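You operate a simulated robot arm through the tools that you are given. There is no shell and no other tool.

You are at the controls of a simulated robot arm. One attempt, no reset.

JOB
Tag the dyed block in the press, in the colour of its dye.
Fine: set the black knob, slide it in, one stroke, slide it out again; leave the blue knob alone. Where these are worked on the way, their far stop is far enough and under half their travel is too little: tag press slide.

The check looks at the end state, three seconds after you hand in, the way a careful person would. Anything else that was tipped, shoved, dropped, spilled or broken makes it a failure.

ROBOT AND FRAMES
A 7-joint arm with a two-finger parallel gripper, fixed in place. Base frame: the origin is on the floor under the middle of its stand, x ahead of it, y to its left, z up; the work surface is at about z = 0.872. Units: m, rad, N and s.
It reaches about 1.247 m from its shoulder. Its first joint turns from -2.304 to 2.304 rad. Payload 3.91 kg.
Tool frame: the origin (TCP) lies between the finger pads and is the grasp point; the fingertips stand 0.03 m ahead of it; z points along the fingers, y is the line along which they close. Largest opening 0.11 m; finger width 0.02, thickness 0.01; the body of the gripper, 0.048 by 0.112 m, starts 0.055 m behind the TCP.
Orientation is that of the tool frame in the base frame, as a unit quaternion [x, y, z, w]. With the fingers straight down and closing along the base's y, the tool's x points along the base's -x, its y along +y and its z along -z.

CONTROLS
- The arm moves only by the tool move_arm. Its argument "moves" is a list of rows, each a list of 2 entries, a list of its own where there are three numbers: the shift along the tool's x, y, z in units of 400 mm (1.0 is 400 mm), then the turn, a rotation vector about the tool's x, y, z in units of 45 degrees (1.0 is 45 degrees). In form: [[[dx, dy, dz], [ax, ay, az]], ...]. A call has 1 to 20 rows; each row is the pose to reach, as a shift and turn from the pose commanded when the call began, along the tool's axes at that moment. "gripper" is the opening, from 0 (shut) to 1 (fully open), set as the call begins (left out, the last holds). A call with a number of a shift or a turn outside -1 to 1 is refused whole. Each row takes 0.2 s and may step no farther than 0.05 m and 0.15 rad from the row before; otherwise, or with a gripper value out of range, the whole call is refused. Where a pose cannot be reached the arm comes as near as it can. A force on the tool above 70 N (or 10 N above the force at the start of the call, whichever is more), or a blocked arm, ends the call early, and 0.2 s more pass. The fingers move at their own pace (about 0.108 m/s each) and stop on an object; they squeeze with about 22 N. The grip force told is the motor's: it shows also when the fingers shut on nothing. Time passes only in rows, and 0.2 s behind the last, so rows that repeat a pose let the fingers close. It gives the time, the measured TCP pose, the force on the tool (base axes), the opening and the grip force at its end, in the units of the frame above (readings bear some noise), with the torque about the TCP (base axes, N m) and any sound that the robot's microphone picked up.
- Cameras (640 x 400 px; columns grow to the right, rows downward): "scene" is fixed at [0.05, 0.4978, 1.6366]; the picture's right is [0.68, -0.74, 0.00], its down [-0.59, -0.54, -0.59] and it looks along [0.44, 0.40, -0.80] (base axes); focal length 214 px, centre (320, 200). "wrist" rides on the gripper at [0.072, 0.017, -0.103] in the tool frame; the picture's right is [-0.23, 0.97, 0.00], its down [-0.76, -0.18, -0.62] and it looks along [-0.61, -0.14, 0.78] (tool axes); focal length 222 px, centre (320, 200). There is no depth. A picture from a camera that has moved, and an enlarged one, comes with that camera's place and axes in the base frame and with its lens.
- grab_frame(camera): a new picture of that camera. No time passes.
- inspect(camera, box): a new picture of the part [left, top, right, bottom] of that camera's present view, enlarged. No time passes.
- finish_job(): hands the job in; it is judged then, once.

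Nothing tells you positions but the pictures and the camera data. Unless the task says otherwise, let go and move clear before handing in.

The tools are called after ">>>" as a command line: name --argument value ..., lists and objects as JSON in quotes. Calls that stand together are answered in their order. move_arm: Moves the arm, as the interface text tells. Its arguments: {"type":"object","properties":{"moves":{"type":"array"},"gripper":{"type":"number"}},"required":["moves"]} The other tools are called the same way: grab_frame (camera) takes a picture; inspect (camera, box) takes an enlarged picture of a part of a camera's view; finish_job () hands the job in.

At the start:

```text
time_s: 0.0
tool_pos: [0.3079, 0.6653, 1.2909]
orientation: [0.001, 1.0, 0.001, 0.0]
wrist_force: [-0.5, -1.0, -0.1]
torque: [-0.02, -0.02, -0.03]
width: 0.1102
grip_force: 0.0
```

scene: 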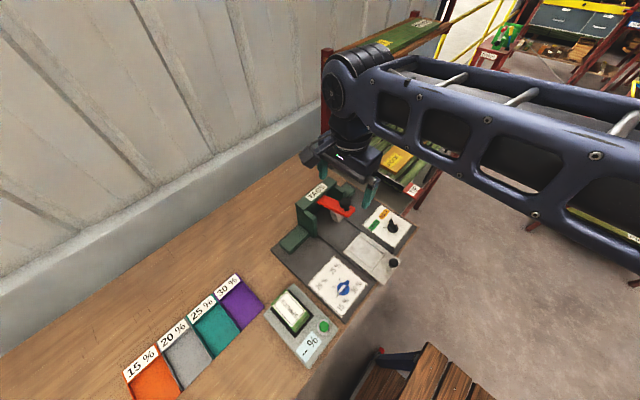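
wrist: 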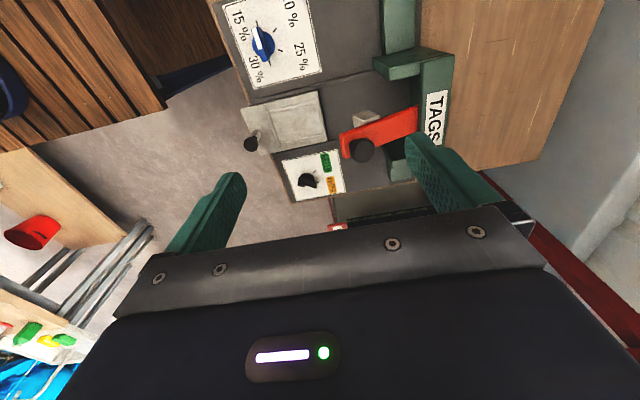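

I see a bench with a tag press (green frame, red lever marked TAGS), a sliding tray with a black ball handle, a black knob with a green/orange dial, a blue knob with percent settings, and a reader on the near side. I'll look closer before moving.

>>> inspect --camera "scene" --box '[260, 160, 420, 260]'

>>> inspect --camera "scene" --box '[240, 250, 400, 370]'

>>> inspect --camera "wrist" --box '[200, 60, 480, 240]'

>>> inspect --camera "wrist" --box '[270, 120, 400, 210]'

```text
4.00 times, centred on (340, 210) of scene
camera zoom: at [0.05, 0.4978, 1.6366], right [0.68, -0.74, 0.0], down [-0.59, -0.54, -0.59], along [0.44, 0.4, -0.8], focal length 858 px, centre (240, 160)
```

zoom: 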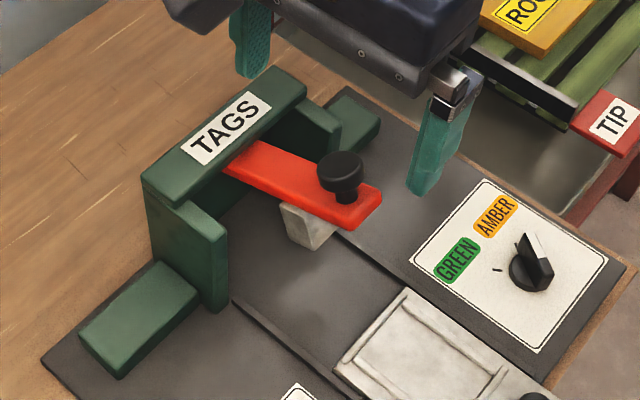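

```text
3.33 times, centred on (320, 310) of scene
camera zoom: at [0.05, 0.4978, 1.6366], right [0.68, -0.74, 0.0], down [-0.59, -0.54, -0.59], along [0.44, 0.4, -0.8], focal length 715 px, centre (320, -167)
```

zoom: 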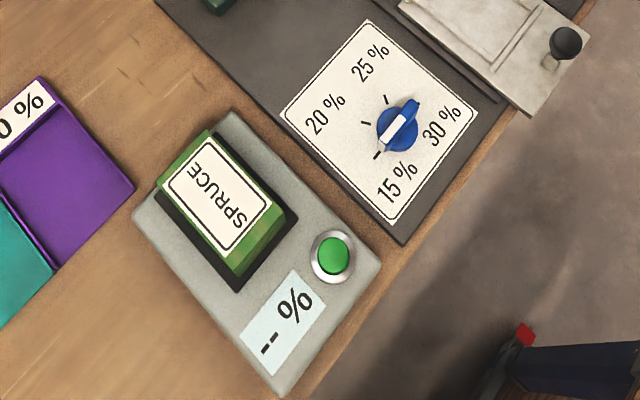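

```text
2.22 times, centred on (340, 150) of wrist
camera zoom: at [0.2341, 0.6829, 1.3939], right [0.23, 0.97, 0.0], down [0.76, -0.18, 0.62], along [0.61, -0.14, -0.78], focal length 494 px, centre (276, 311)
```

zoom: 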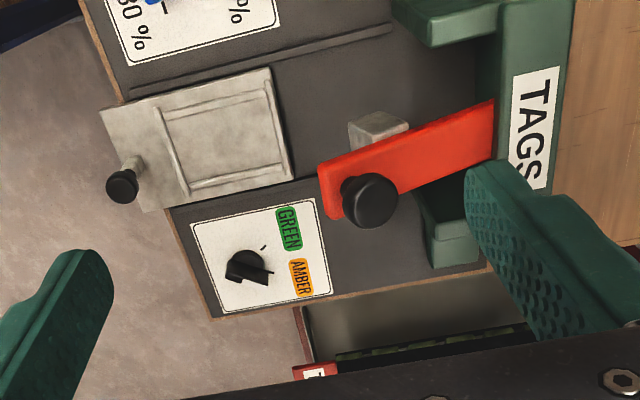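

```text
4.44 times, centred on (335, 165) of wrist
camera zoom: at [0.2341, 0.6829, 1.3939], right [0.23, 0.97, 0.0], down [0.76, -0.18, 0.62], along [0.61, -0.14, -0.78], focal length 987 px, centre (253, 356)
```

zoom: 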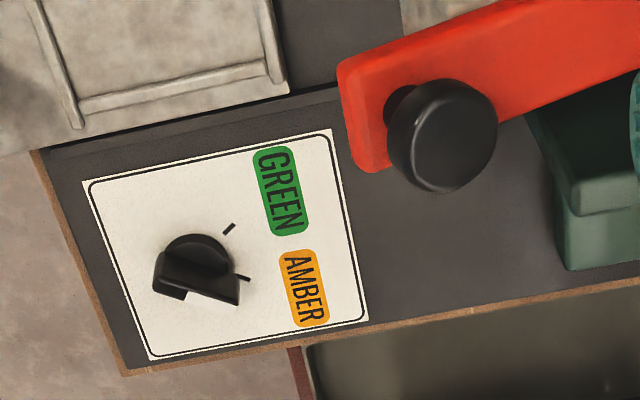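

The tray looks empty, the black knob's pointer sits near one of two marks (green/amber), and a block labelled SPRUCE sits in the reader. I'll check the rest of the view for other blocks before deciding.

>>> inspect --camera "scene" --box '[100, 260, 280, 400]'

>>> inspect --camera "scene" --box '[260, 280, 350, 370]'

>>> inspect --camera "scene" --box '[340, 120, 460, 220]'

>>> inspect --camera "scene" --box '[440, 0, 640, 120]'

>>> inspect --camera "wrist" --box '[0, 180, 180, 400]'

>>> inspect --camera "scene" --box '[340, 330, 500, 400]'

```text
2.86 times, centred on (190, 330) of scene
camera zoom: at [0.05, 0.4978, 1.6366], right [0.68, -0.74, 0.0], down [-0.59, -0.54, -0.59], along [0.44, 0.4, -0.8], focal length 613 px, centre (691, -171)
```

zoom: 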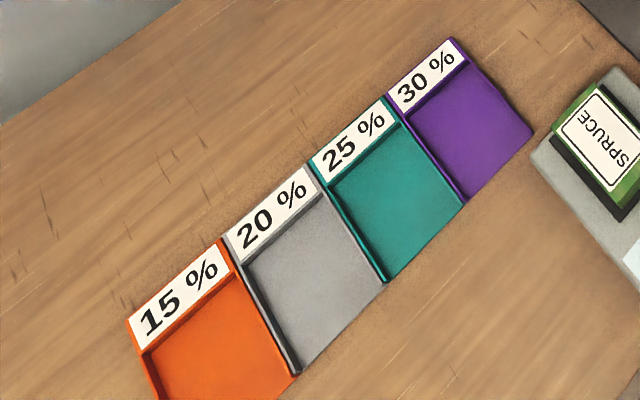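

```text
4.44 times, centred on (305, 325) of scene
camera zoom: at [0.05, 0.4978, 1.6366], right [0.68, -0.74, 0.0], down [-0.59, -0.54, -0.59], along [0.44, 0.4, -0.8], focal length 953 px, centre (387, -356)
```

zoom: 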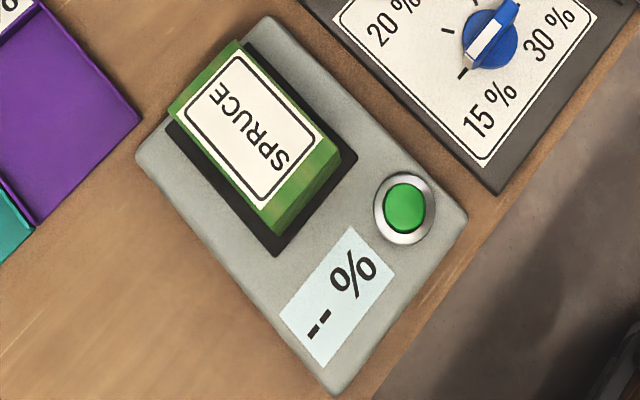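

```text
4.00 times, centred on (400, 170) of scene
camera zoom: at [0.05, 0.4978, 1.6366], right [0.68, -0.74, 0.0], down [-0.59, -0.54, -0.59], along [0.44, 0.4, -0.8], focal length 858 px, centre (0, 320)
```

zoom: 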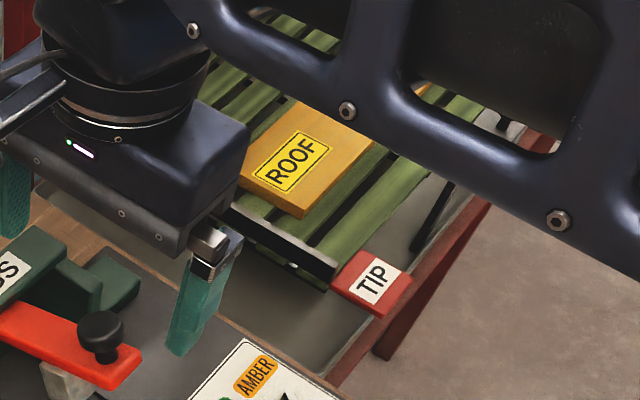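

```text
3.20 times, centred on (540, 60) of scene
camera zoom: at [0.05, 0.4978, 1.6366], right [0.68, -0.74, 0.0], down [-0.59, -0.54, -0.59], along [0.44, 0.4, -0.8], focal length 686 px, centre (-384, 648)
```

zoom: 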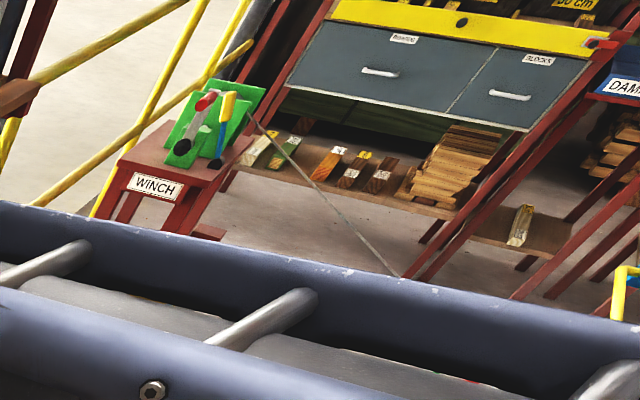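

```text
1.82 times, centred on (90, 290) of wrist
camera zoom: at [0.2341, 0.6829, 1.3939], right [0.23, 0.97, 0.0], down [0.76, -0.18, 0.62], along [0.61, -0.14, -0.78], focal length 404 px, centre (738, 36)
```

zoom: 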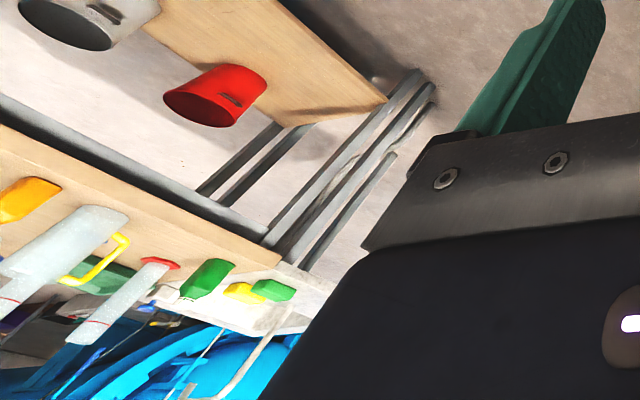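

```text
4.00 times, centred on (420, 365) of scene
camera zoom: at [0.05, 0.4978, 1.6366], right [0.68, -0.74, 0.0], down [-0.59, -0.54, -0.59], along [0.44, 0.4, -0.8], focal length 858 px, centre (-80, -460)
```

zoom: 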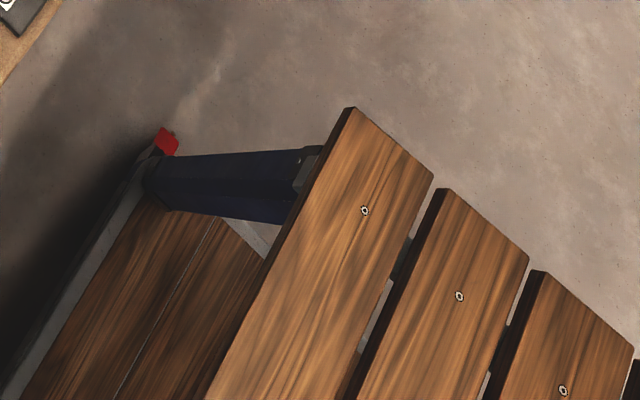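

The dyed block is the green SPRUCE one in the reader (about x 0.07, y 0.645), so the tag should be green. By triangulation, the black dial knob is near (0.556, 0.574, 0.89), the tray around x 0.40 with its handle at y 0.49, and the lever knob near (0.40, 0.71, 1.075). First I move above the dial knob for a closer look.

>>> move_arm --moves '[[[-0.1033, -0.038, 0], [0, 0, 0]], [[-0.2067, -0.0758, 0], [0, 0, 0]], [[-0.31, -0.1137, 0], [0, 0, 0]], [[-0.4133, -0.1517, 0], [0, 0, 0]], [[-0.5167, -0.1896, 0], [0, 0, 0]], [[-0.62, -0.2275, 0], [0, 0, 0]], [[-0.62, -0.2275, 0.1], [0, 0, 0]], [[-0.62, -0.2275, 0.2], [0, 0, 0]], [[-0.62, -0.2275, 0.3], [0, 0, 0]], [[-0.62, -0.2275, 0.4], [0, 0, 0]], [[-0.62, -0.2275, 0.475], [0, 0, 0]]]'

```text
time_s: 2.4
tool_pos: [0.5549, 0.5737, 1.1017]
orientation: [0.001, 1.0, 0.001, -0.001]
wrist_force: [0.3, 0.5, 0.8]
torque: [0.04, -0.01, 0.0]
width: 0.11
grip_force: 0.0
```

The arm is above the dial at z about 1.10. I'll take close views of the dial, tray and press from here.

>>> grab_frame --camera "wrist"

>>> grab_frame --camera "scene"

```text
taken
camera wrist: at [0.4818, 0.5913, 1.2035], right [0.23, 0.97, 0.0], down [0.76, -0.18, 0.62], along [0.61, -0.14, -0.78], focal length 222 px, centre (320, 200)
```

wrist: 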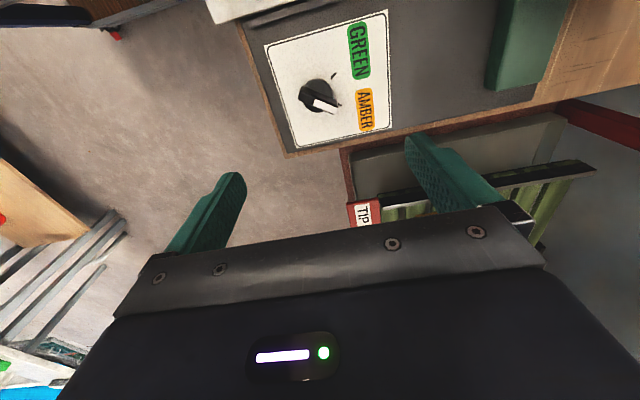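

```text
taken
```

scene: 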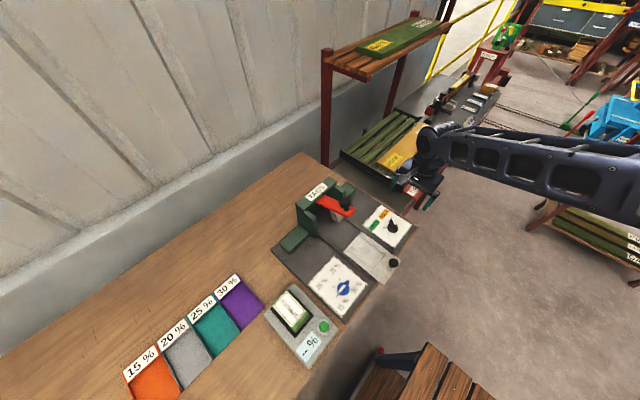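

The knob is nearly right below the tool. I'll enlarge it to read the pointer, and inspect the other parts now that the arm is out of the scene camera's way.

>>> inspect --camera "wrist" --box '[260, 0, 400, 150]'

>>> inspect --camera "wrist" --box '[285, 60, 355, 125]'

>>> inspect --camera "scene" --box '[270, 160, 420, 260]'

>>> inspect --camera "scene" --box '[335, 200, 415, 290]'

>>> inspect --camera "scene" --box '[310, 250, 380, 320]'

```text
2.67 times, centred on (330, 75) of wrist
camera zoom: at [0.4818, 0.5913, 1.2035], right [0.23, 0.97, 0.0], down [0.76, -0.18, 0.62], along [0.61, -0.14, -0.78], focal length 592 px, centre (293, 533)
```

zoom: 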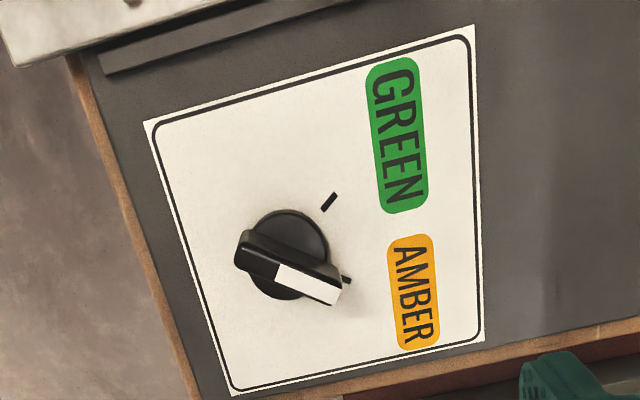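

```text
6.15 times, centred on (320, 92) of wrist
camera zoom: at [0.4818, 0.5913, 1.2035], right [0.23, 0.97, 0.0], down [0.76, -0.18, 0.62], along [0.61, -0.14, -0.78], focal length 1367 px, centre (320, 862)
```

zoom: 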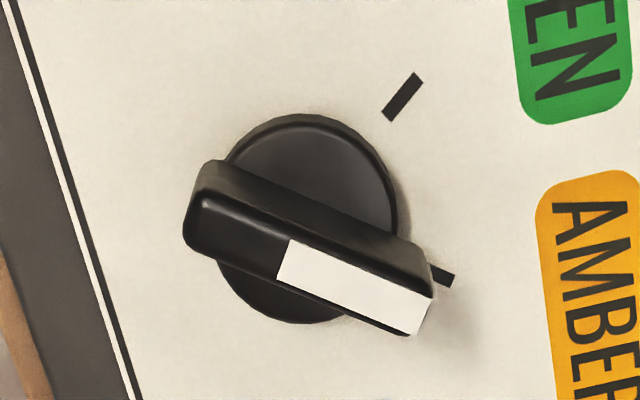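

```text
4.00 times, centred on (345, 210) of scene
camera zoom: at [0.05, 0.4978, 1.6366], right [0.68, -0.74, 0.0], down [-0.59, -0.54, -0.59], along [0.44, 0.4, -0.8], focal length 858 px, centre (220, 160)
```

zoom: 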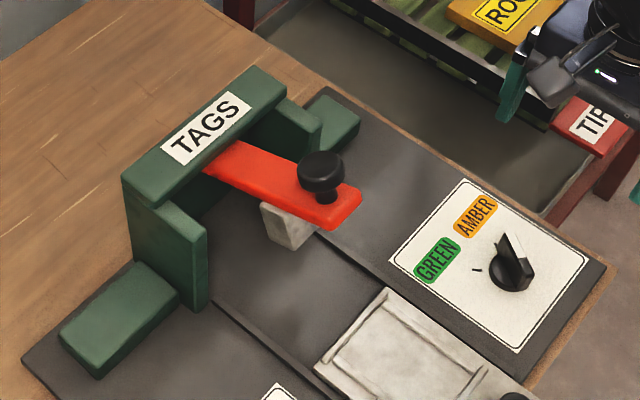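

```text
4.44 times, centred on (375, 245) of scene
camera zoom: at [0.05, 0.4978, 1.6366], right [0.68, -0.74, 0.0], down [-0.59, -0.54, -0.59], along [0.44, 0.4, -0.8], focal length 953 px, centre (76, 0)
```

zoom: 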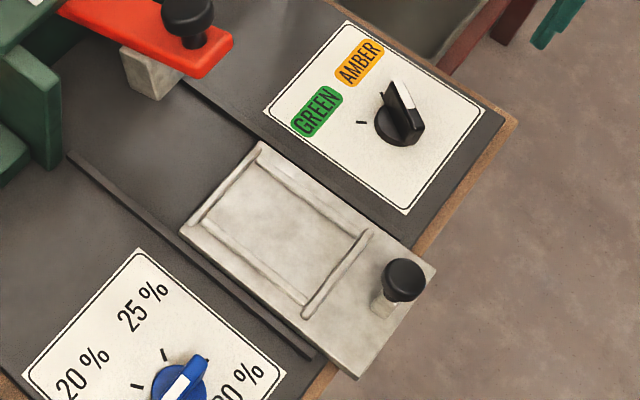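

```text
5.71 times, centred on (345, 285) of scene
camera zoom: at [0.05, 0.4978, 1.6366], right [0.68, -0.74, 0.0], down [-0.59, -0.54, -0.59], along [0.44, 0.4, -0.8], focal length 1226 px, centre (177, -286)
```

zoom: 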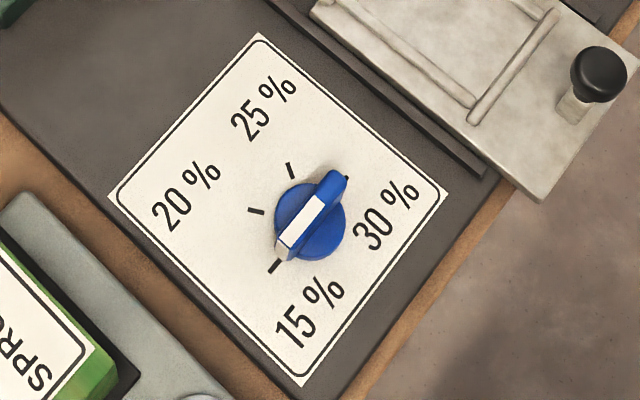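

The white pointer end is at the AMBER tick (bearing about 53° from x). The GREEN tick is about 70° further counter-clockwise, so the knob does need turning. I'll rotate the gripper so it closes across the bar and then look again from the new angle.

>>> move_arm --moves '[[[0, 0, 0], [0, 0, -0.18]], [[0, 0, 0], [0, 0, -0.36]], [[0, 0, 0], [0, 0, -0.54]], [[0, 0, 0], [0, 0, -0.72]], [[0, 0, 0], [0, 0, -0.9]], [[0, 0, 0], [0, 0, -0.9]]]'

```text
time_s: 3.8
tool_pos: [0.5559, 0.5753, 1.1011]
orientation: [-0.348, 0.938, -0.001, 0.0]
wrist_force: [0.4, 0.3, -0.2]
torque: [-0.02, -0.01, 0.03]
width: 0.11
grip_force: 0.1
```

Rotation worked cleanly. I'll finish the alignment and drop closer for a better look.

>>> move_arm --moves '[[[0, 0, 0.06], [0, 0, -0.14]], [[0, 0, 0.12], [0, 0, -0.28]], [[0, 0, 0.175], [0, 0, -0.28]], [[0, 0, 0.175], [0, 0, -0.28]]]'

>>> grab_frame --camera "wrist"

>>> inspect --camera "wrist" --box '[250, 40, 390, 180]'

>>> inspect --camera "scene" --box '[360, 180, 430, 260]'

```text
time_s: 4.8
tool_pos: [0.5552, 0.5752, 1.0311]
orientation: [-0.446, 0.895, 0.0, 0.0]
wrist_force: [-0.6, -0.7, 0.2]
torque: [-0.02, 0.01, 0.02]
width: 0.1099
grip_force: 0.0
```

```text
taken
camera wrist: at [0.4973, 0.5274, 1.1334], right [-0.64, 0.77, 0.0], down [0.6, 0.5, 0.62], along [0.48, 0.4, -0.78], focal length 222 px, centre (320, 200)
```

wrist: 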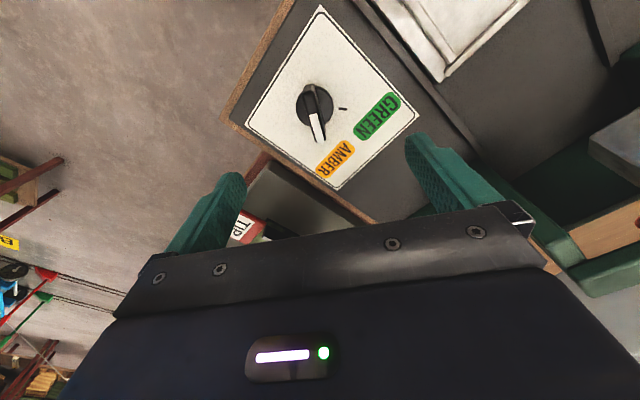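

```text
2.86 times, centred on (320, 110) of wrist
camera zoom: at [0.4973, 0.5274, 1.1334], right [-0.64, 0.77, 0.0], down [0.6, 0.5, 0.62], along [0.48, 0.4, -0.78], focal length 635 px, centre (320, 457)
```

zoom: 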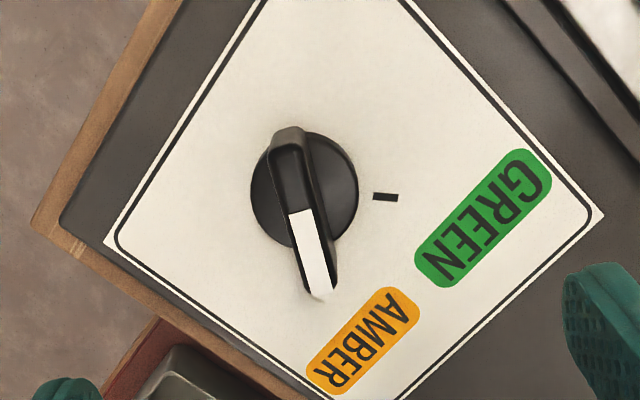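

```text
5.00 times, centred on (395, 220) of scene
camera zoom: at [0.05, 0.4978, 1.6366], right [0.68, -0.74, 0.0], down [-0.59, -0.54, -0.59], along [0.44, 0.4, -0.8], focal length 1072 px, centre (-55, 100)
```

zoom: 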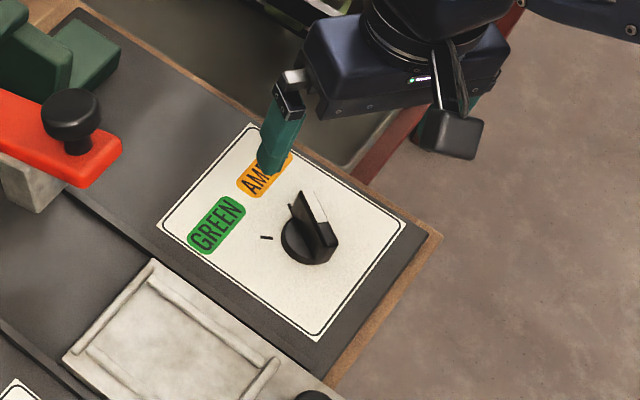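

The panel is axis-aligned (x 0.488–0.626, y 0.520–0.667). The bar's top is at z about 0.904, with its axis near (0.558, 0.569). The bar is now parallel to the fingers and about 6.5 mm off centre, so I'll centre, narrow the fingers, and go down in steps.

>>> move_arm --moves '[[[0.0076, -0.016, 0.05], [0, 0, 0]], [[0.0076, -0.016, 0.12], [0, 0, 0]], [[0.0076, -0.016, 0.18], [0, 0, 0]], [[0.0076, -0.016, 0.18], [0, 0, 0]]]' --gripper 0.5

>>> inspect --camera "wrist" --box '[230, 80, 410, 220]'

>>> inspect --camera "scene" --box '[360, 180, 430, 260]'

```text
time_s: 5.8
tool_pos: [0.5588, 0.5671, 0.9594]
orientation: [-0.448, 0.894, 0.0, -0.001]
wrist_force: [-0.2, 0.1, -0.6]
torque: [0.03, 0.02, -0.04]
width: 0.0551
grip_force: 0.0
```

```text
2.86 times, centred on (320, 150) of wrist
camera zoom: at [0.5009, 0.5193, 1.0611], right [-0.64, 0.77, 0.0], down [0.6, 0.5, 0.62], along [0.48, 0.4, -0.78], focal length 635 px, centre (320, 343)
```

zoom: 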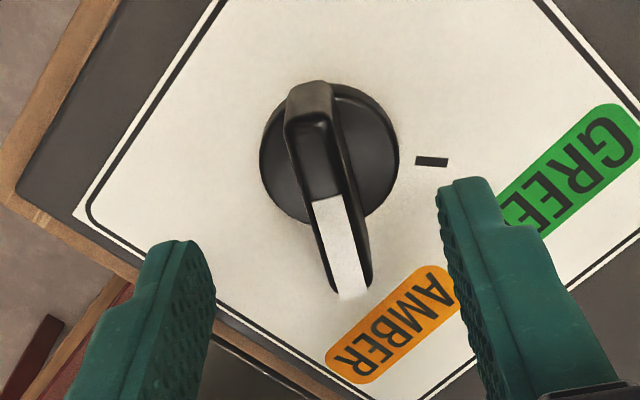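

```text
5.00 times, centred on (395, 220) of scene
camera zoom: at [0.05, 0.4978, 1.6366], right [0.68, -0.74, 0.0], down [-0.59, -0.54, -0.59], along [0.44, 0.4, -0.8], focal length 1072 px, centre (-55, 100)
```

zoom: 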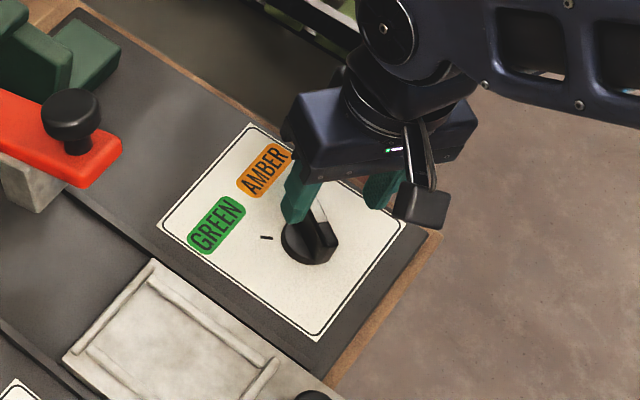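

The bar is within about 1.5 mm of the tool's centre plane and parallel to it. The green tick is about 70° round from the pointer. I'll fine-centre and lower so the fingers straddle the bar, without closing yet.

>>> move_arm --moves '[[[0.005, 0.005, 0.04], [0, 0, 0]], [[0.005, 0.005, 0.07], [0, 0, 0]], [[0.005, 0.005, 0.09], [0, 0, 0]], [[0.005, 0.005, 0.09], [0, 0, 0]]]'

>>> inspect --camera "wrist" --box '[230, 100, 410, 240]'

>>> inspect --camera "scene" --box '[365, 195, 425, 255]'

```text
time_s: 6.8
tool_pos: [0.5548, 0.567, 0.9233]
orientation: [-0.446, 0.895, 0.001, 0.0]
wrist_force: [-0.1, 0.1, 0.3]
torque: [0.0, 0.0, -0.01]
width: 0.055
grip_force: 0.1
```

```text
2.86 times, centred on (320, 170) of wrist
camera zoom: at [0.4978, 0.5204, 1.0263], right [-0.64, 0.77, 0.0], down [0.6, 0.5, 0.62], along [0.48, 0.4, -0.78], focal length 635 px, centre (320, 286)
```

zoom: 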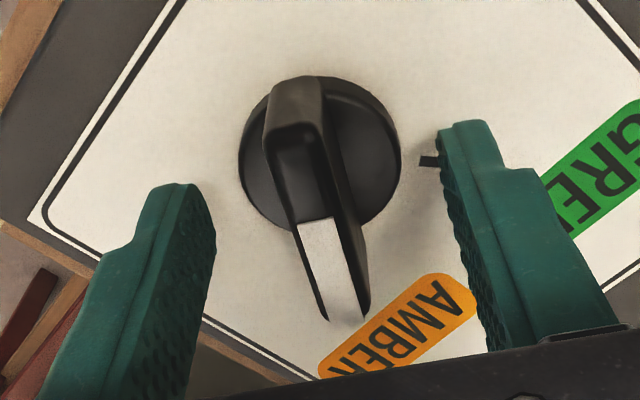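

```text
6.67 times, centred on (395, 225) of scene
camera zoom: at [0.05, 0.4978, 1.6366], right [0.68, -0.74, 0.0], down [-0.59, -0.54, -0.59], along [0.44, 0.4, -0.8], focal length 1430 px, centre (-180, 33)
```

zoom: 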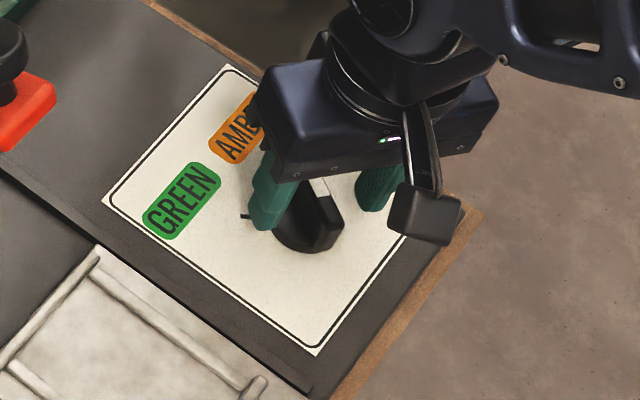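

The fingers straddle the bar just above the disc. I'll close on it, letting the fingers settle before turning.

>>> move_arm --moves '[[[0, -0.0035, 0], [0, 0, 0]], [[0, -0.0035, 0], [0, 0, 0]], [[0, -0.0035, 0], [0, 0, 0]]]' --gripper 0.0

>>> inspect --camera "wrist" --box '[230, 100, 410, 240]'

```text
time_s: 7.6
tool_pos: [0.556, 0.569, 0.9233]
orientation: [-0.447, 0.894, 0.0, 0.0]
wrist_force: [-2.4, 2.8, -0.1]
torque: [0.05, 0.05, 0.51]
width: 0.0128
grip_force: 45.1
```

```text
2.86 times, centred on (320, 170) of wrist
camera zoom: at [0.4989, 0.5203, 1.0264], right [-0.64, 0.77, 0.0], down [0.6, 0.5, 0.62], along [0.48, 0.4, -0.78], focal length 635 px, centre (320, 286)
```

zoom: 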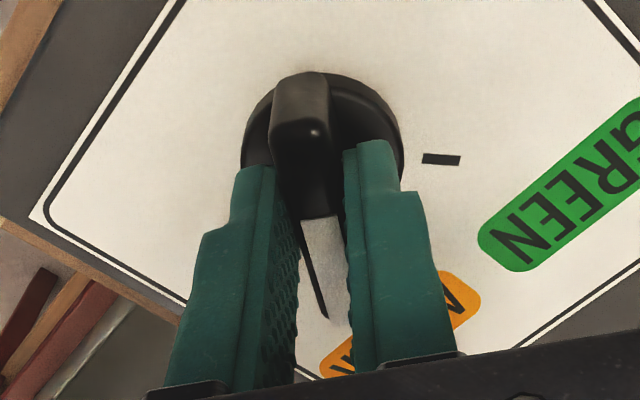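

The bar is gripped (12.8 mm) with only a few newtons of side load. Now I turn counter-clockwise (seen from above) by the first half, about 36°.

>>> move_arm --moves '[[[0, 0, 0], [0, 0, -0.12]], [[0, 0, 0], [0, 0, -0.24]], [[0, 0, 0], [0, 0, -0.36]], [[0, 0, 0], [0, 0, -0.48]], [[0, 0, 0], [0, 0, -0.6]], [[0, 0, 0], [0, 0, -0.72]], [[0, 0, 0], [0, 0, -0.8]], [[0, 0, 0], [0, 0, -0.8]]]'

>>> inspect --camera "wrist" --box '[230, 80, 410, 240]'

>>> inspect --camera "scene" --box '[365, 195, 425, 255]'

```text
time_s: 9.4
tool_pos: [0.5573, 0.5687, 0.9246]
orientation: [-0.701, 0.713, 0.0, 0.001]
wrist_force: [18.3, 17.9, 7.3]
torque: [1.52, -0.33, -0.06]
width: 0.0129
grip_force: 44.9
```

```text
2.50 times, centred on (320, 160) of wrist
camera zoom: at [0.5392, 0.4952, 1.0262], right [-0.97, 0.24, 0.0], down [0.19, 0.76, 0.62], along [0.15, 0.61, -0.78], focal length 555 px, centre (320, 300)
```

zoom: 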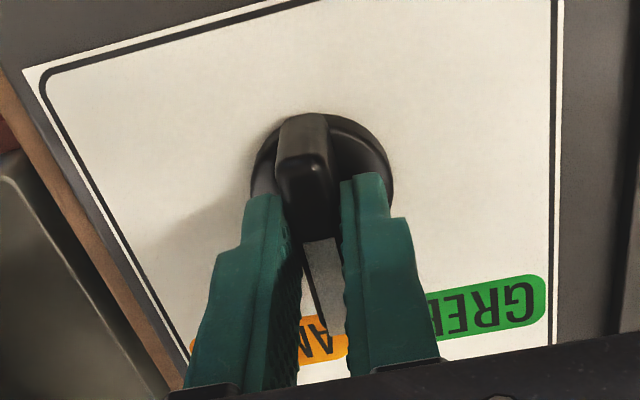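

```text
6.67 times, centred on (395, 225) of scene
camera zoom: at [0.05, 0.4978, 1.6366], right [0.68, -0.74, 0.0], down [-0.59, -0.54, -0.59], along [0.44, 0.4, -0.8], focal length 1430 px, centre (-180, 33)
```

zoom: 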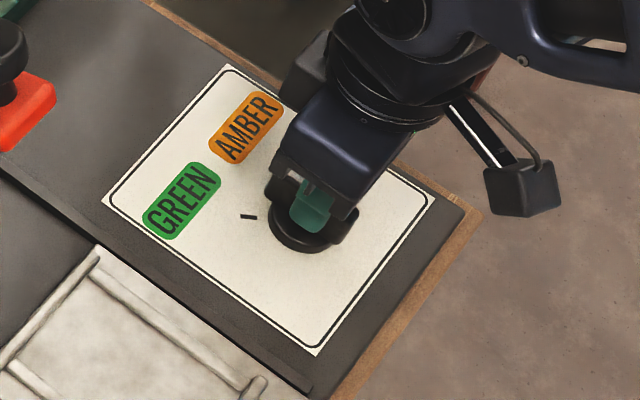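

The knob has followed halfway. There's about 18 N of side load in +x and +y, so my turn axis is slightly off; I'll nudge the tool that way by a millimetre or so to relieve it and read again.

>>> move_arm --moves '[[[-0.0035, -0.0035, 0], [0, 0, 0]], [[-0.0035, -0.0035, 0], [0, 0, 0]]]'

```text
time_s: 10.0
tool_pos: [0.5591, 0.5673, 0.9244]
orientation: [-0.701, 0.713, -0.001, -0.001]
wrist_force: [4.1, -10.7, 18.0]
torque: [-1.06, -0.05, -0.05]
width: 0.0129
grip_force: 45.1
```

Side load in x is relieved, with a little overshoot in y and some upward push. I'll correct by half a millimetre and continue the turn by the remaining ~34°.

>>> move_arm --moves '[[[0.0015, -0.0005, -0.002], [0, 0, 0]], [[0.0015, -0.0005, -0.002], [0, 0, -0.12]], [[0.0015, -0.0005, -0.002], [0, 0, -0.24]], [[0.0015, -0.0005, -0.002], [0, 0, -0.36]], [[0.0015, -0.0005, -0.002], [0, 0, -0.4]], [[0.0015, -0.0005, -0.002], [0, 0, -0.4]]]'

```text
time_s: 11.4
tool_pos: [0.5592, 0.5672, 0.9227]
orientation: [0.805, -0.594, 0.0, 0.0]
wrist_force: [4.0, -8.3, -8.2]
torque: [-1.05, -0.48, -0.04]
width: 0.0128
grip_force: 45.2
```

Forces are low and the pointer bearing should be about 107°. Turning the last ~18° toward the green tick.

>>> move_arm --moves '[[[0, 0, 0], [0, 0, -0.12]], [[0, 0, 0], [0, 0, -0.24]], [[0, 0, 0], [0, 0, -0.36]], [[0, 0, 0], [0, 0, -0.4]], [[0, 0, 0], [0, 0, -0.4]]]'

>>> inspect --camera "wrist" --box '[230, 80, 410, 240]'

>>> inspect --camera "scene" --box '[365, 195, 425, 255]'

```text
time_s: 12.6
tool_pos: [0.5602, 0.5686, 0.9235]
orientation: [0.887, -0.461, 0.0, 0.0]
wrist_force: [6.1, -3.9, -24.0]
torque: [-0.05, -0.32, -0.02]
width: 0.0128
grip_force: 45.1
```

```text
2.50 times, centred on (320, 160) of wrist
camera zoom: at [0.5868, 0.4991, 1.0263], right [-0.93, -0.37, 0.0], down [-0.29, 0.73, 0.62], along [-0.23, 0.58, -0.78], focal length 555 px, centre (320, 300)
```

zoom: 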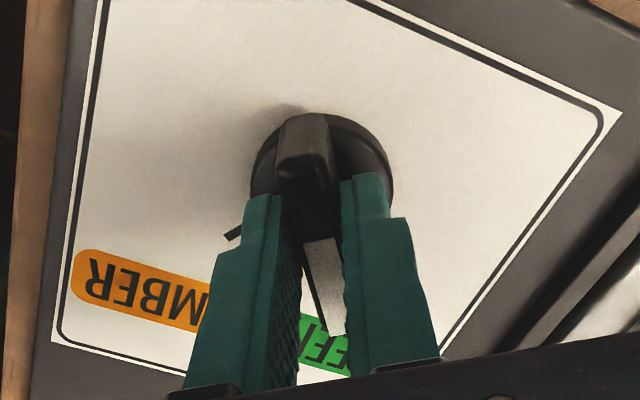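

```text
6.67 times, centred on (395, 225) of scene
camera zoom: at [0.05, 0.4978, 1.6366], right [0.68, -0.74, 0.0], down [-0.59, -0.54, -0.59], along [0.44, 0.4, -0.8], focal length 1430 px, centre (-180, 33)
```

zoom: 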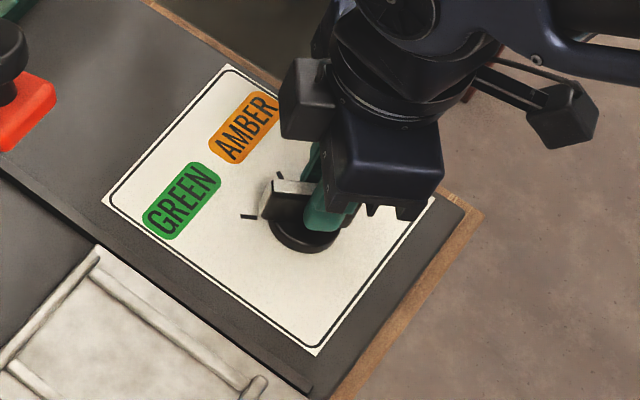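

By pose the pointer now bears 125°, matching the green tick. I'll release, rise, and verify.

>>> move_arm --moves '[[[0, 0, 0], [0, 0, 0]], [[0, 0, 0], [0, 0, 0]], [[0, 0, -0.05], [0, 0, 0]], [[0, 0, -0.15], [0, 0, 0]], [[0, 0, -0.25], [0, 0, 0]], [[0, 0, -0.35], [0, 0, 0]]]' --gripper 0.5

>>> inspect --camera "wrist" --box '[250, 40, 390, 160]'

>>> inspect --camera "scene" --box '[365, 195, 425, 255]'

```text
time_s: 14.0
tool_pos: [0.5594, 0.5691, 1.0612]
orientation: [0.887, -0.461, -0.001, 0.001]
wrist_force: [0.0, -0.1, 0.0]
torque: [-0.01, 0.01, 0.02]
width: 0.0549
grip_force: 0.0
```

```text
3.33 times, centred on (320, 100) of wrist
camera zoom: at [0.5864, 0.5009, 1.1649], right [-0.93, -0.37, 0.0], down [-0.29, 0.73, 0.62], along [-0.23, 0.58, -0.78], focal length 740 px, centre (320, 533)
```

zoom: 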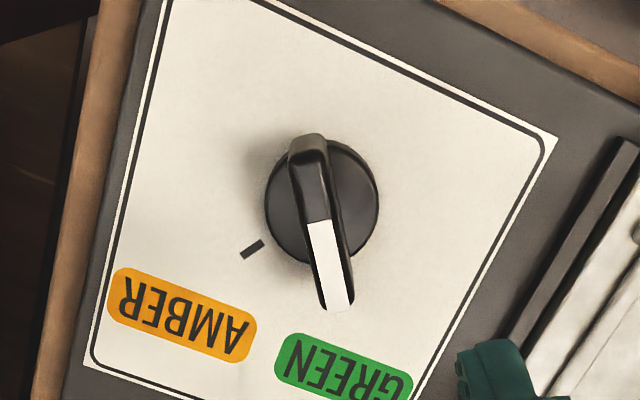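

```text
6.67 times, centred on (395, 225) of scene
camera zoom: at [0.05, 0.4978, 1.6366], right [0.68, -0.74, 0.0], down [-0.59, -0.54, -0.59], along [0.44, 0.4, -0.8], focal length 1430 px, centre (-180, 33)
```

zoom: 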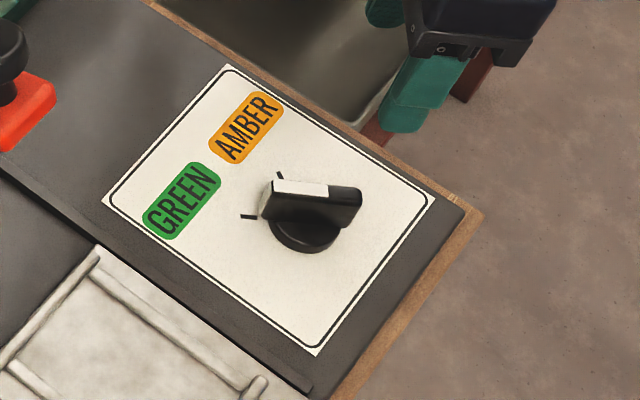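

>>> inspect --camera "scene" --box '[378, 208, 408, 238]'

>>> inspect --camera "wrist" --box '[290, 70, 350, 140]'

```text
13.33 times, centred on (393, 223) of scene
camera zoom: at [0.05, 0.4978, 1.6366], right [0.68, -0.74, 0.0], down [-0.59, -0.54, -0.59], along [0.44, 0.4, -0.8], focal length 2860 px, centre (-653, -107)
```

zoom: 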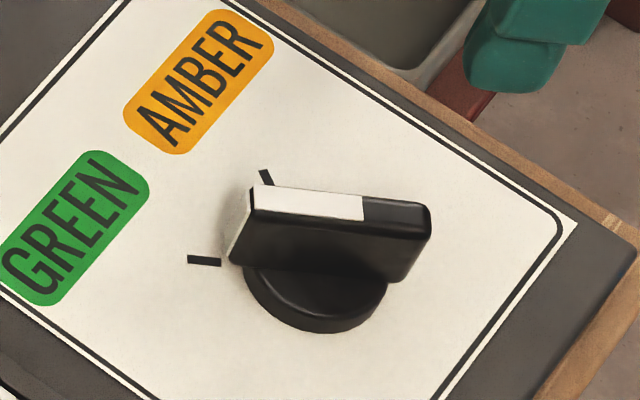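

```text
5.71 times, centred on (320, 105) of wrist
camera zoom: at [0.5864, 0.5009, 1.1649], right [-0.93, -0.37, 0.0], down [-0.29, 0.73, 0.62], along [-0.23, 0.58, -0.78], focal length 1269 px, centre (320, 743)
```

zoom: 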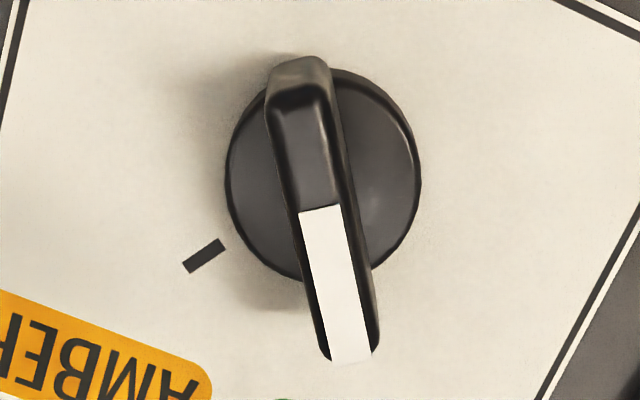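

The knob pointer lies along the green tick, so that's set. Next I rise well clear of the press and travel to above the reader at about (0.07, 0.645) to look closely at the SPRUCE block.

>>> move_arm --moves '[[[0, 0, -0.12], [0, 0, 0]], [[0, 0, -0.24], [0, 0, 0]], [[0, 0, -0.35], [0, 0, 0]], [[-0.0778, 0.081, -0.35], [0, 0, 0.0707]], [[-0.1556, 0.162, -0.35], [0, 0, 0.1415]], [[-0.2335, 0.243, -0.35], [0, 0, 0.2122]], [[-0.3113, 0.324, -0.35], [0, 0, 0.2829]], [[-0.3891, 0.405, -0.35], [0, 0, 0.3536]], [[-0.4669, 0.486, -0.35], [0, 0, 0.4244]], [[-0.5447, 0.567, -0.35], [0, 0, 0.4951]], [[-0.6225, 0.648, -0.35], [0, 0, 0.5658]], [[-0.7004, 0.729, -0.35], [0, 0, 0.6365]], [[-0.7782, 0.81, -0.35], [0, 0, 0.7073]], [[-0.856, 0.891, -0.35], [0, 0, 0.778]], [[-0.856, 0.891, -0.35], [0, 0, 0.778]]]' --gripper 1.0

>>> grab_frame --camera "wrist"

>>> grab_frame --camera "scene"

```text
time_s: 17.2
tool_pos: [0.0686, 0.6437, 1.2031]
orientation: [0.708, -0.707, 0.0, -0.001]
wrist_force: [-0.7, -0.6, 0.2]
torque: [-0.01, 0.0, -0.03]
width: 0.1098
grip_force: 0.0
```

```text
taken
camera wrist: at [0.0501, 0.5712, 1.3056], right [-0.97, 0.23, 0.0], down [0.18, 0.76, 0.62], along [0.14, 0.61, -0.78], focal length 222 px, centre (320, 200)
```

wrist: 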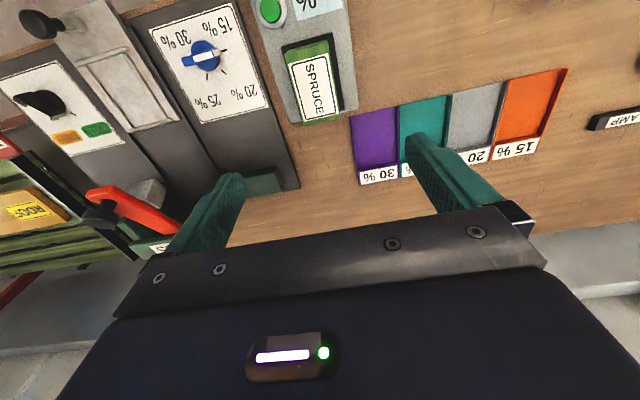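

```text
taken
```

scene: 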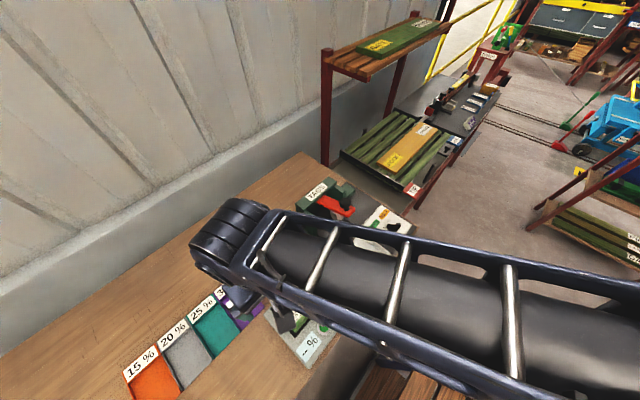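

The block and reader are in view, and there's a dark item labelled "…AMP" on the far end of the bench. I'll enlarge both.

>>> inspect --camera "wrist" --box '[560, 60, 640, 160]'

>>> inspect --camera "wrist" --box '[250, 0, 380, 140]'

>>> inspect --camera "wrist" --box '[30, 0, 200, 150]'

```text
4.00 times, centred on (600, 110) of wrist
camera zoom: at [0.0501, 0.5712, 1.3056], right [-0.97, 0.23, 0.0], down [0.18, 0.76, 0.62], along [0.14, 0.61, -0.78], focal length 888 px, centre (-800, 560)
```

zoom: 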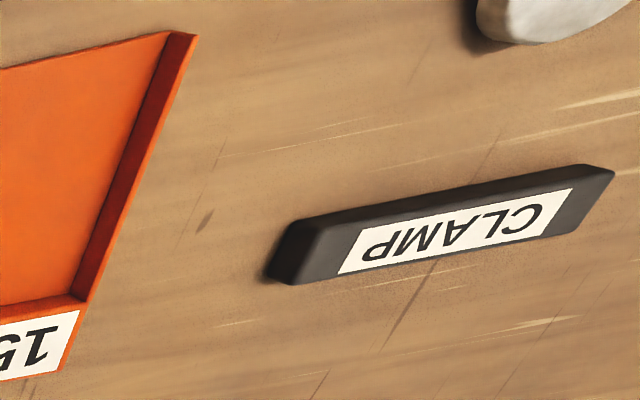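

```text
2.86 times, centred on (315, 70) of wrist
camera zoom: at [0.0501, 0.5712, 1.3056], right [-0.97, 0.23, 0.0], down [0.18, 0.76, 0.62], along [0.14, 0.61, -0.78], focal length 635 px, centre (334, 571)
```

zoom: 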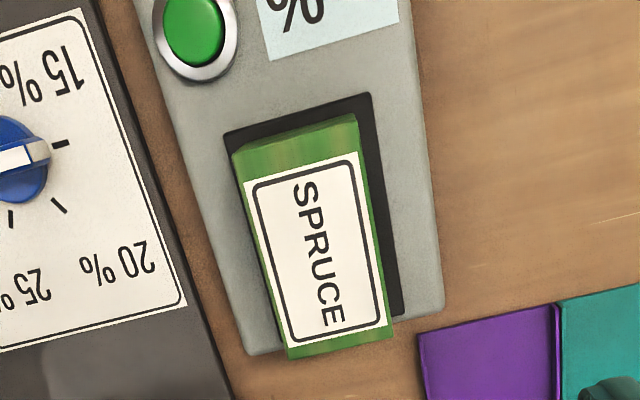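

```text
2.67 times, centred on (115, 75) of wrist
camera zoom: at [0.0501, 0.5712, 1.3056], right [-0.97, 0.23, 0.0], down [0.18, 0.76, 0.62], along [0.14, 0.61, -0.78], focal length 592 px, centre (867, 533)
```

zoom: 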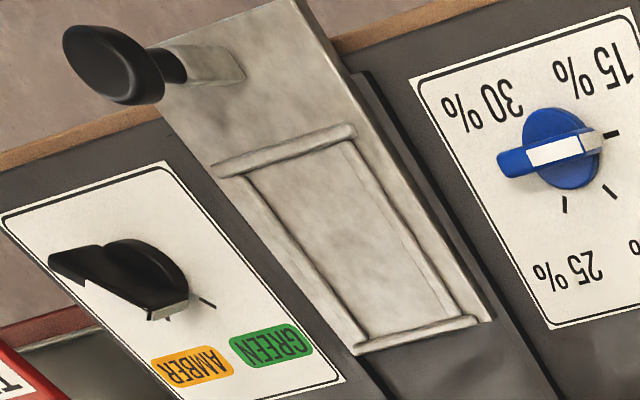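

The block is clearly green with its label facing up, and the blue knob is untouched. I'll drop closer over the block to get its height and size by parallax.

>>> move_arm --moves '[[[0, -0.016, 0.1], [0, 0, 0]], [[0, -0.016, 0.2], [0, 0, 0]], [[0, -0.016, 0.3], [0, 0, 0]], [[0, -0.016, 0.35], [0, 0, 0]], [[0, -0.016, 0.35], [0, 0, 0]]]'

>>> grab_frame --camera "wrist"

>>> inspect --camera "wrist" --box '[230, 20, 410, 160]'

```text
time_s: 18.4
tool_pos: [0.0753, 0.6438, 1.0614]
orientation: [0.708, -0.707, 0.001, 0.0]
wrist_force: [0.6, -0.3, 0.0]
torque: [-0.02, 0.01, 0.0]
width: 0.11
grip_force: 0.0
```

```text
taken
camera wrist: at [0.0585, 0.5718, 1.1652], right [-0.97, 0.23, 0.0], down [0.18, 0.76, 0.62], along [0.14, 0.61, -0.78], focal length 222 px, centre (320, 200)
```

wrist: 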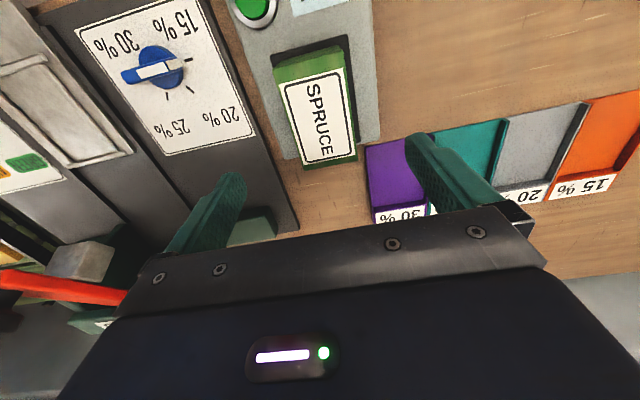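

```text
2.86 times, centred on (320, 90) of wrist
camera zoom: at [0.0585, 0.5718, 1.1652], right [-0.97, 0.23, 0.0], down [0.18, 0.76, 0.62], along [0.14, 0.61, -0.78], focal length 635 px, centre (320, 514)
```

zoom: 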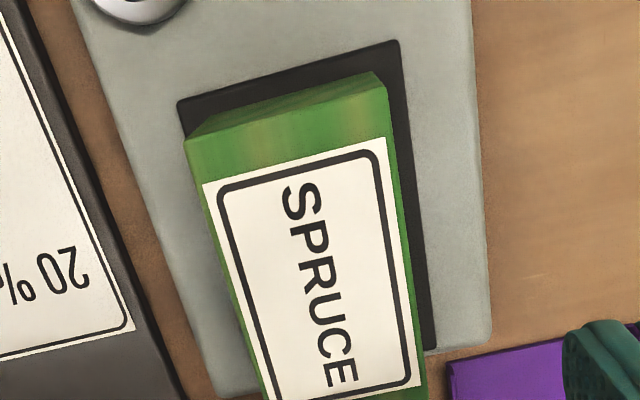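

Parallax puts the block's top at z about 0.953. It's about 60 mm wide in x and 100 mm long in y, centred near (0.074, 0.6445), and the reader's face is at about 0.90. I'll descend with open fingers to TCP z about 0.945, tips clear of the reader.

>>> move_arm --moves '[[[-0.0015, 0.002, 0.08], [0, 0, 0]], [[-0.0015, 0.002, 0.16], [0, 0, 0]], [[-0.0015, 0.002, 0.22], [0, 0, 0]], [[-0.0015, 0.002, 0.22], [0, 0, 0]]]'

>>> grab_frame --camera "wrist"

>>> inspect --camera "scene" --box '[240, 260, 360, 370]'

```text
time_s: 19.4
tool_pos: [0.0754, 0.6445, 0.9759]
orientation: [0.708, -0.706, -0.001, 0.0]
wrist_force: [-0.2, 0.4, 0.2]
torque: [-0.01, -0.01, 0.01]
width: 0.1101
grip_force: 0.0
```

```text
taken
camera wrist: at [0.0586, 0.5723, 1.0784], right [-0.97, 0.23, 0.0], down [0.18, 0.76, 0.62], along [0.14, 0.61, -0.78], focal length 222 px, centre (320, 200)
```

wrist: 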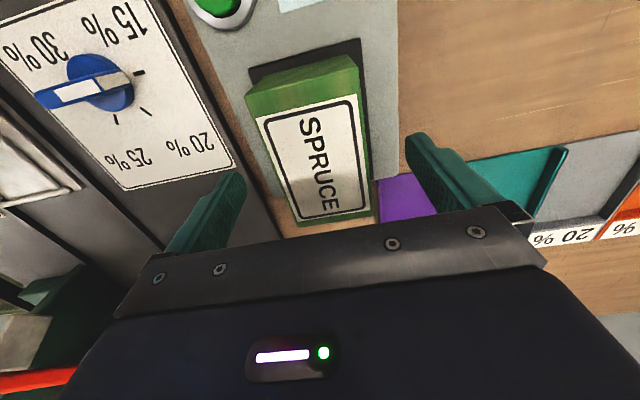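

```text
3.64 times, centred on (300, 315) of scene
camera zoom: at [0.05, 0.4978, 1.6366], right [0.68, -0.74, 0.0], down [-0.59, -0.54, -0.59], along [0.44, 0.4, -0.8], focal length 780 px, centre (393, -218)
```

zoom: 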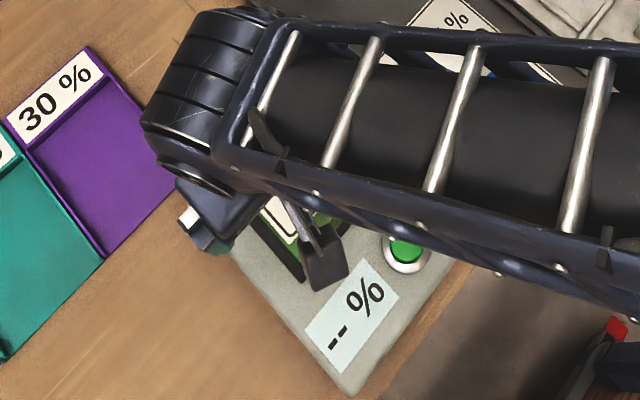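

The block is centred between the fingers to within a millimetre. Going down the last 30 mm, then closing on it.

>>> move_arm --moves '[[[0, 0, 0.04], [0, 0, 0]], [[0, 0, 0.075], [0, 0, 0]], [[0, 0, 0.075], [0, 0, 0]]]'

>>> move_arm --moves '[[[0, 0, 0], [0, 0, 0]], [[0, 0, 0], [0, 0, 0]], [[0, 0, 0], [0, 0, 0]]]' --gripper 0.0

>>> grab_frame --camera "wrist"

```text
time_s: 20.2
tool_pos: [0.0776, 0.6449, 0.946]
orientation: [0.708, -0.707, -0.001, 0.0]
wrist_force: [-0.3, -0.7, 0.4]
torque: [-0.02, 0.0, -0.02]
width: 0.1101
grip_force: 0.1
```

```text
time_s: 21.0
tool_pos: [0.0762, 0.6443, 0.9476]
orientation: [0.708, -0.706, 0.0, 0.0]
wrist_force: [0.7, 0.0, 1.4]
torque: [0.03, 0.04, 0.02]
width: 0.0598
grip_force: 22.6
```

```text
taken
camera wrist: at [0.0594, 0.5723, 1.0492], right [-0.97, 0.23, 0.0], down [0.18, 0.76, 0.62], along [0.14, 0.61, -0.78], focal length 222 px, centre (320, 200)
```

wrist: 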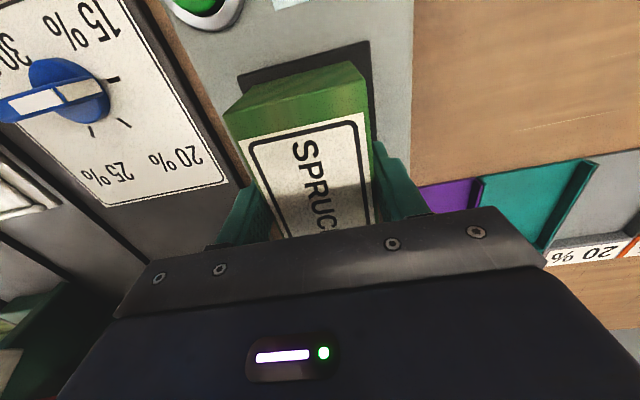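

The block is gripped at 59.8 mm. Lifting straight up out of the reader.

>>> move_arm --moves '[[[0, 0, -0.03], [0, 0, 0]], [[0, 0, -0.08], [0, 0, 0]], [[0, 0, -0.15], [0, 0, 0]], [[0, 0, -0.23], [0, 0, 0]], [[0, 0, -0.31], [0, 0, 0]], [[0, 0, -0.39], [0, 0, 0]], [[0, 0, -0.47], [0, 0, 0]], [[0, 0, -0.53], [0, 0, 0]], [[0, 0, -0.53], [0, 0, 0]]]'

>>> grab_frame --camera "wrist"

>>> grab_frame --camera "scene"

```text
time_s: 23.0
tool_pos: [0.0774, 0.6443, 1.1609]
orientation: [0.707, -0.707, 0.001, 0.0]
wrist_force: [0.0, 0.1, -0.7]
torque: [-0.04, -0.01, 0.03]
width: 0.0
grip_force: 22.1
```

```text
taken
camera wrist: at [0.0596, 0.572, 1.2628], right [-0.97, 0.23, 0.0], down [0.18, 0.76, 0.62], along [0.14, 0.61, -0.78], focal length 222 px, centre (320, 200)
```

wrist: 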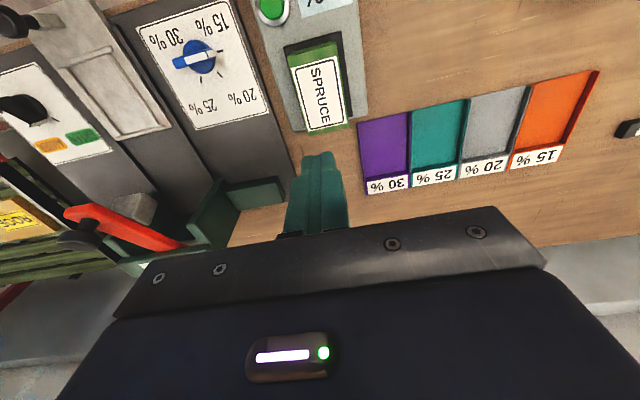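

```text
taken
```

scene: 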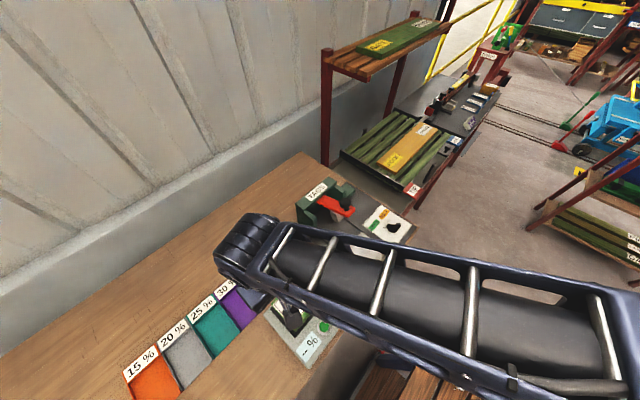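

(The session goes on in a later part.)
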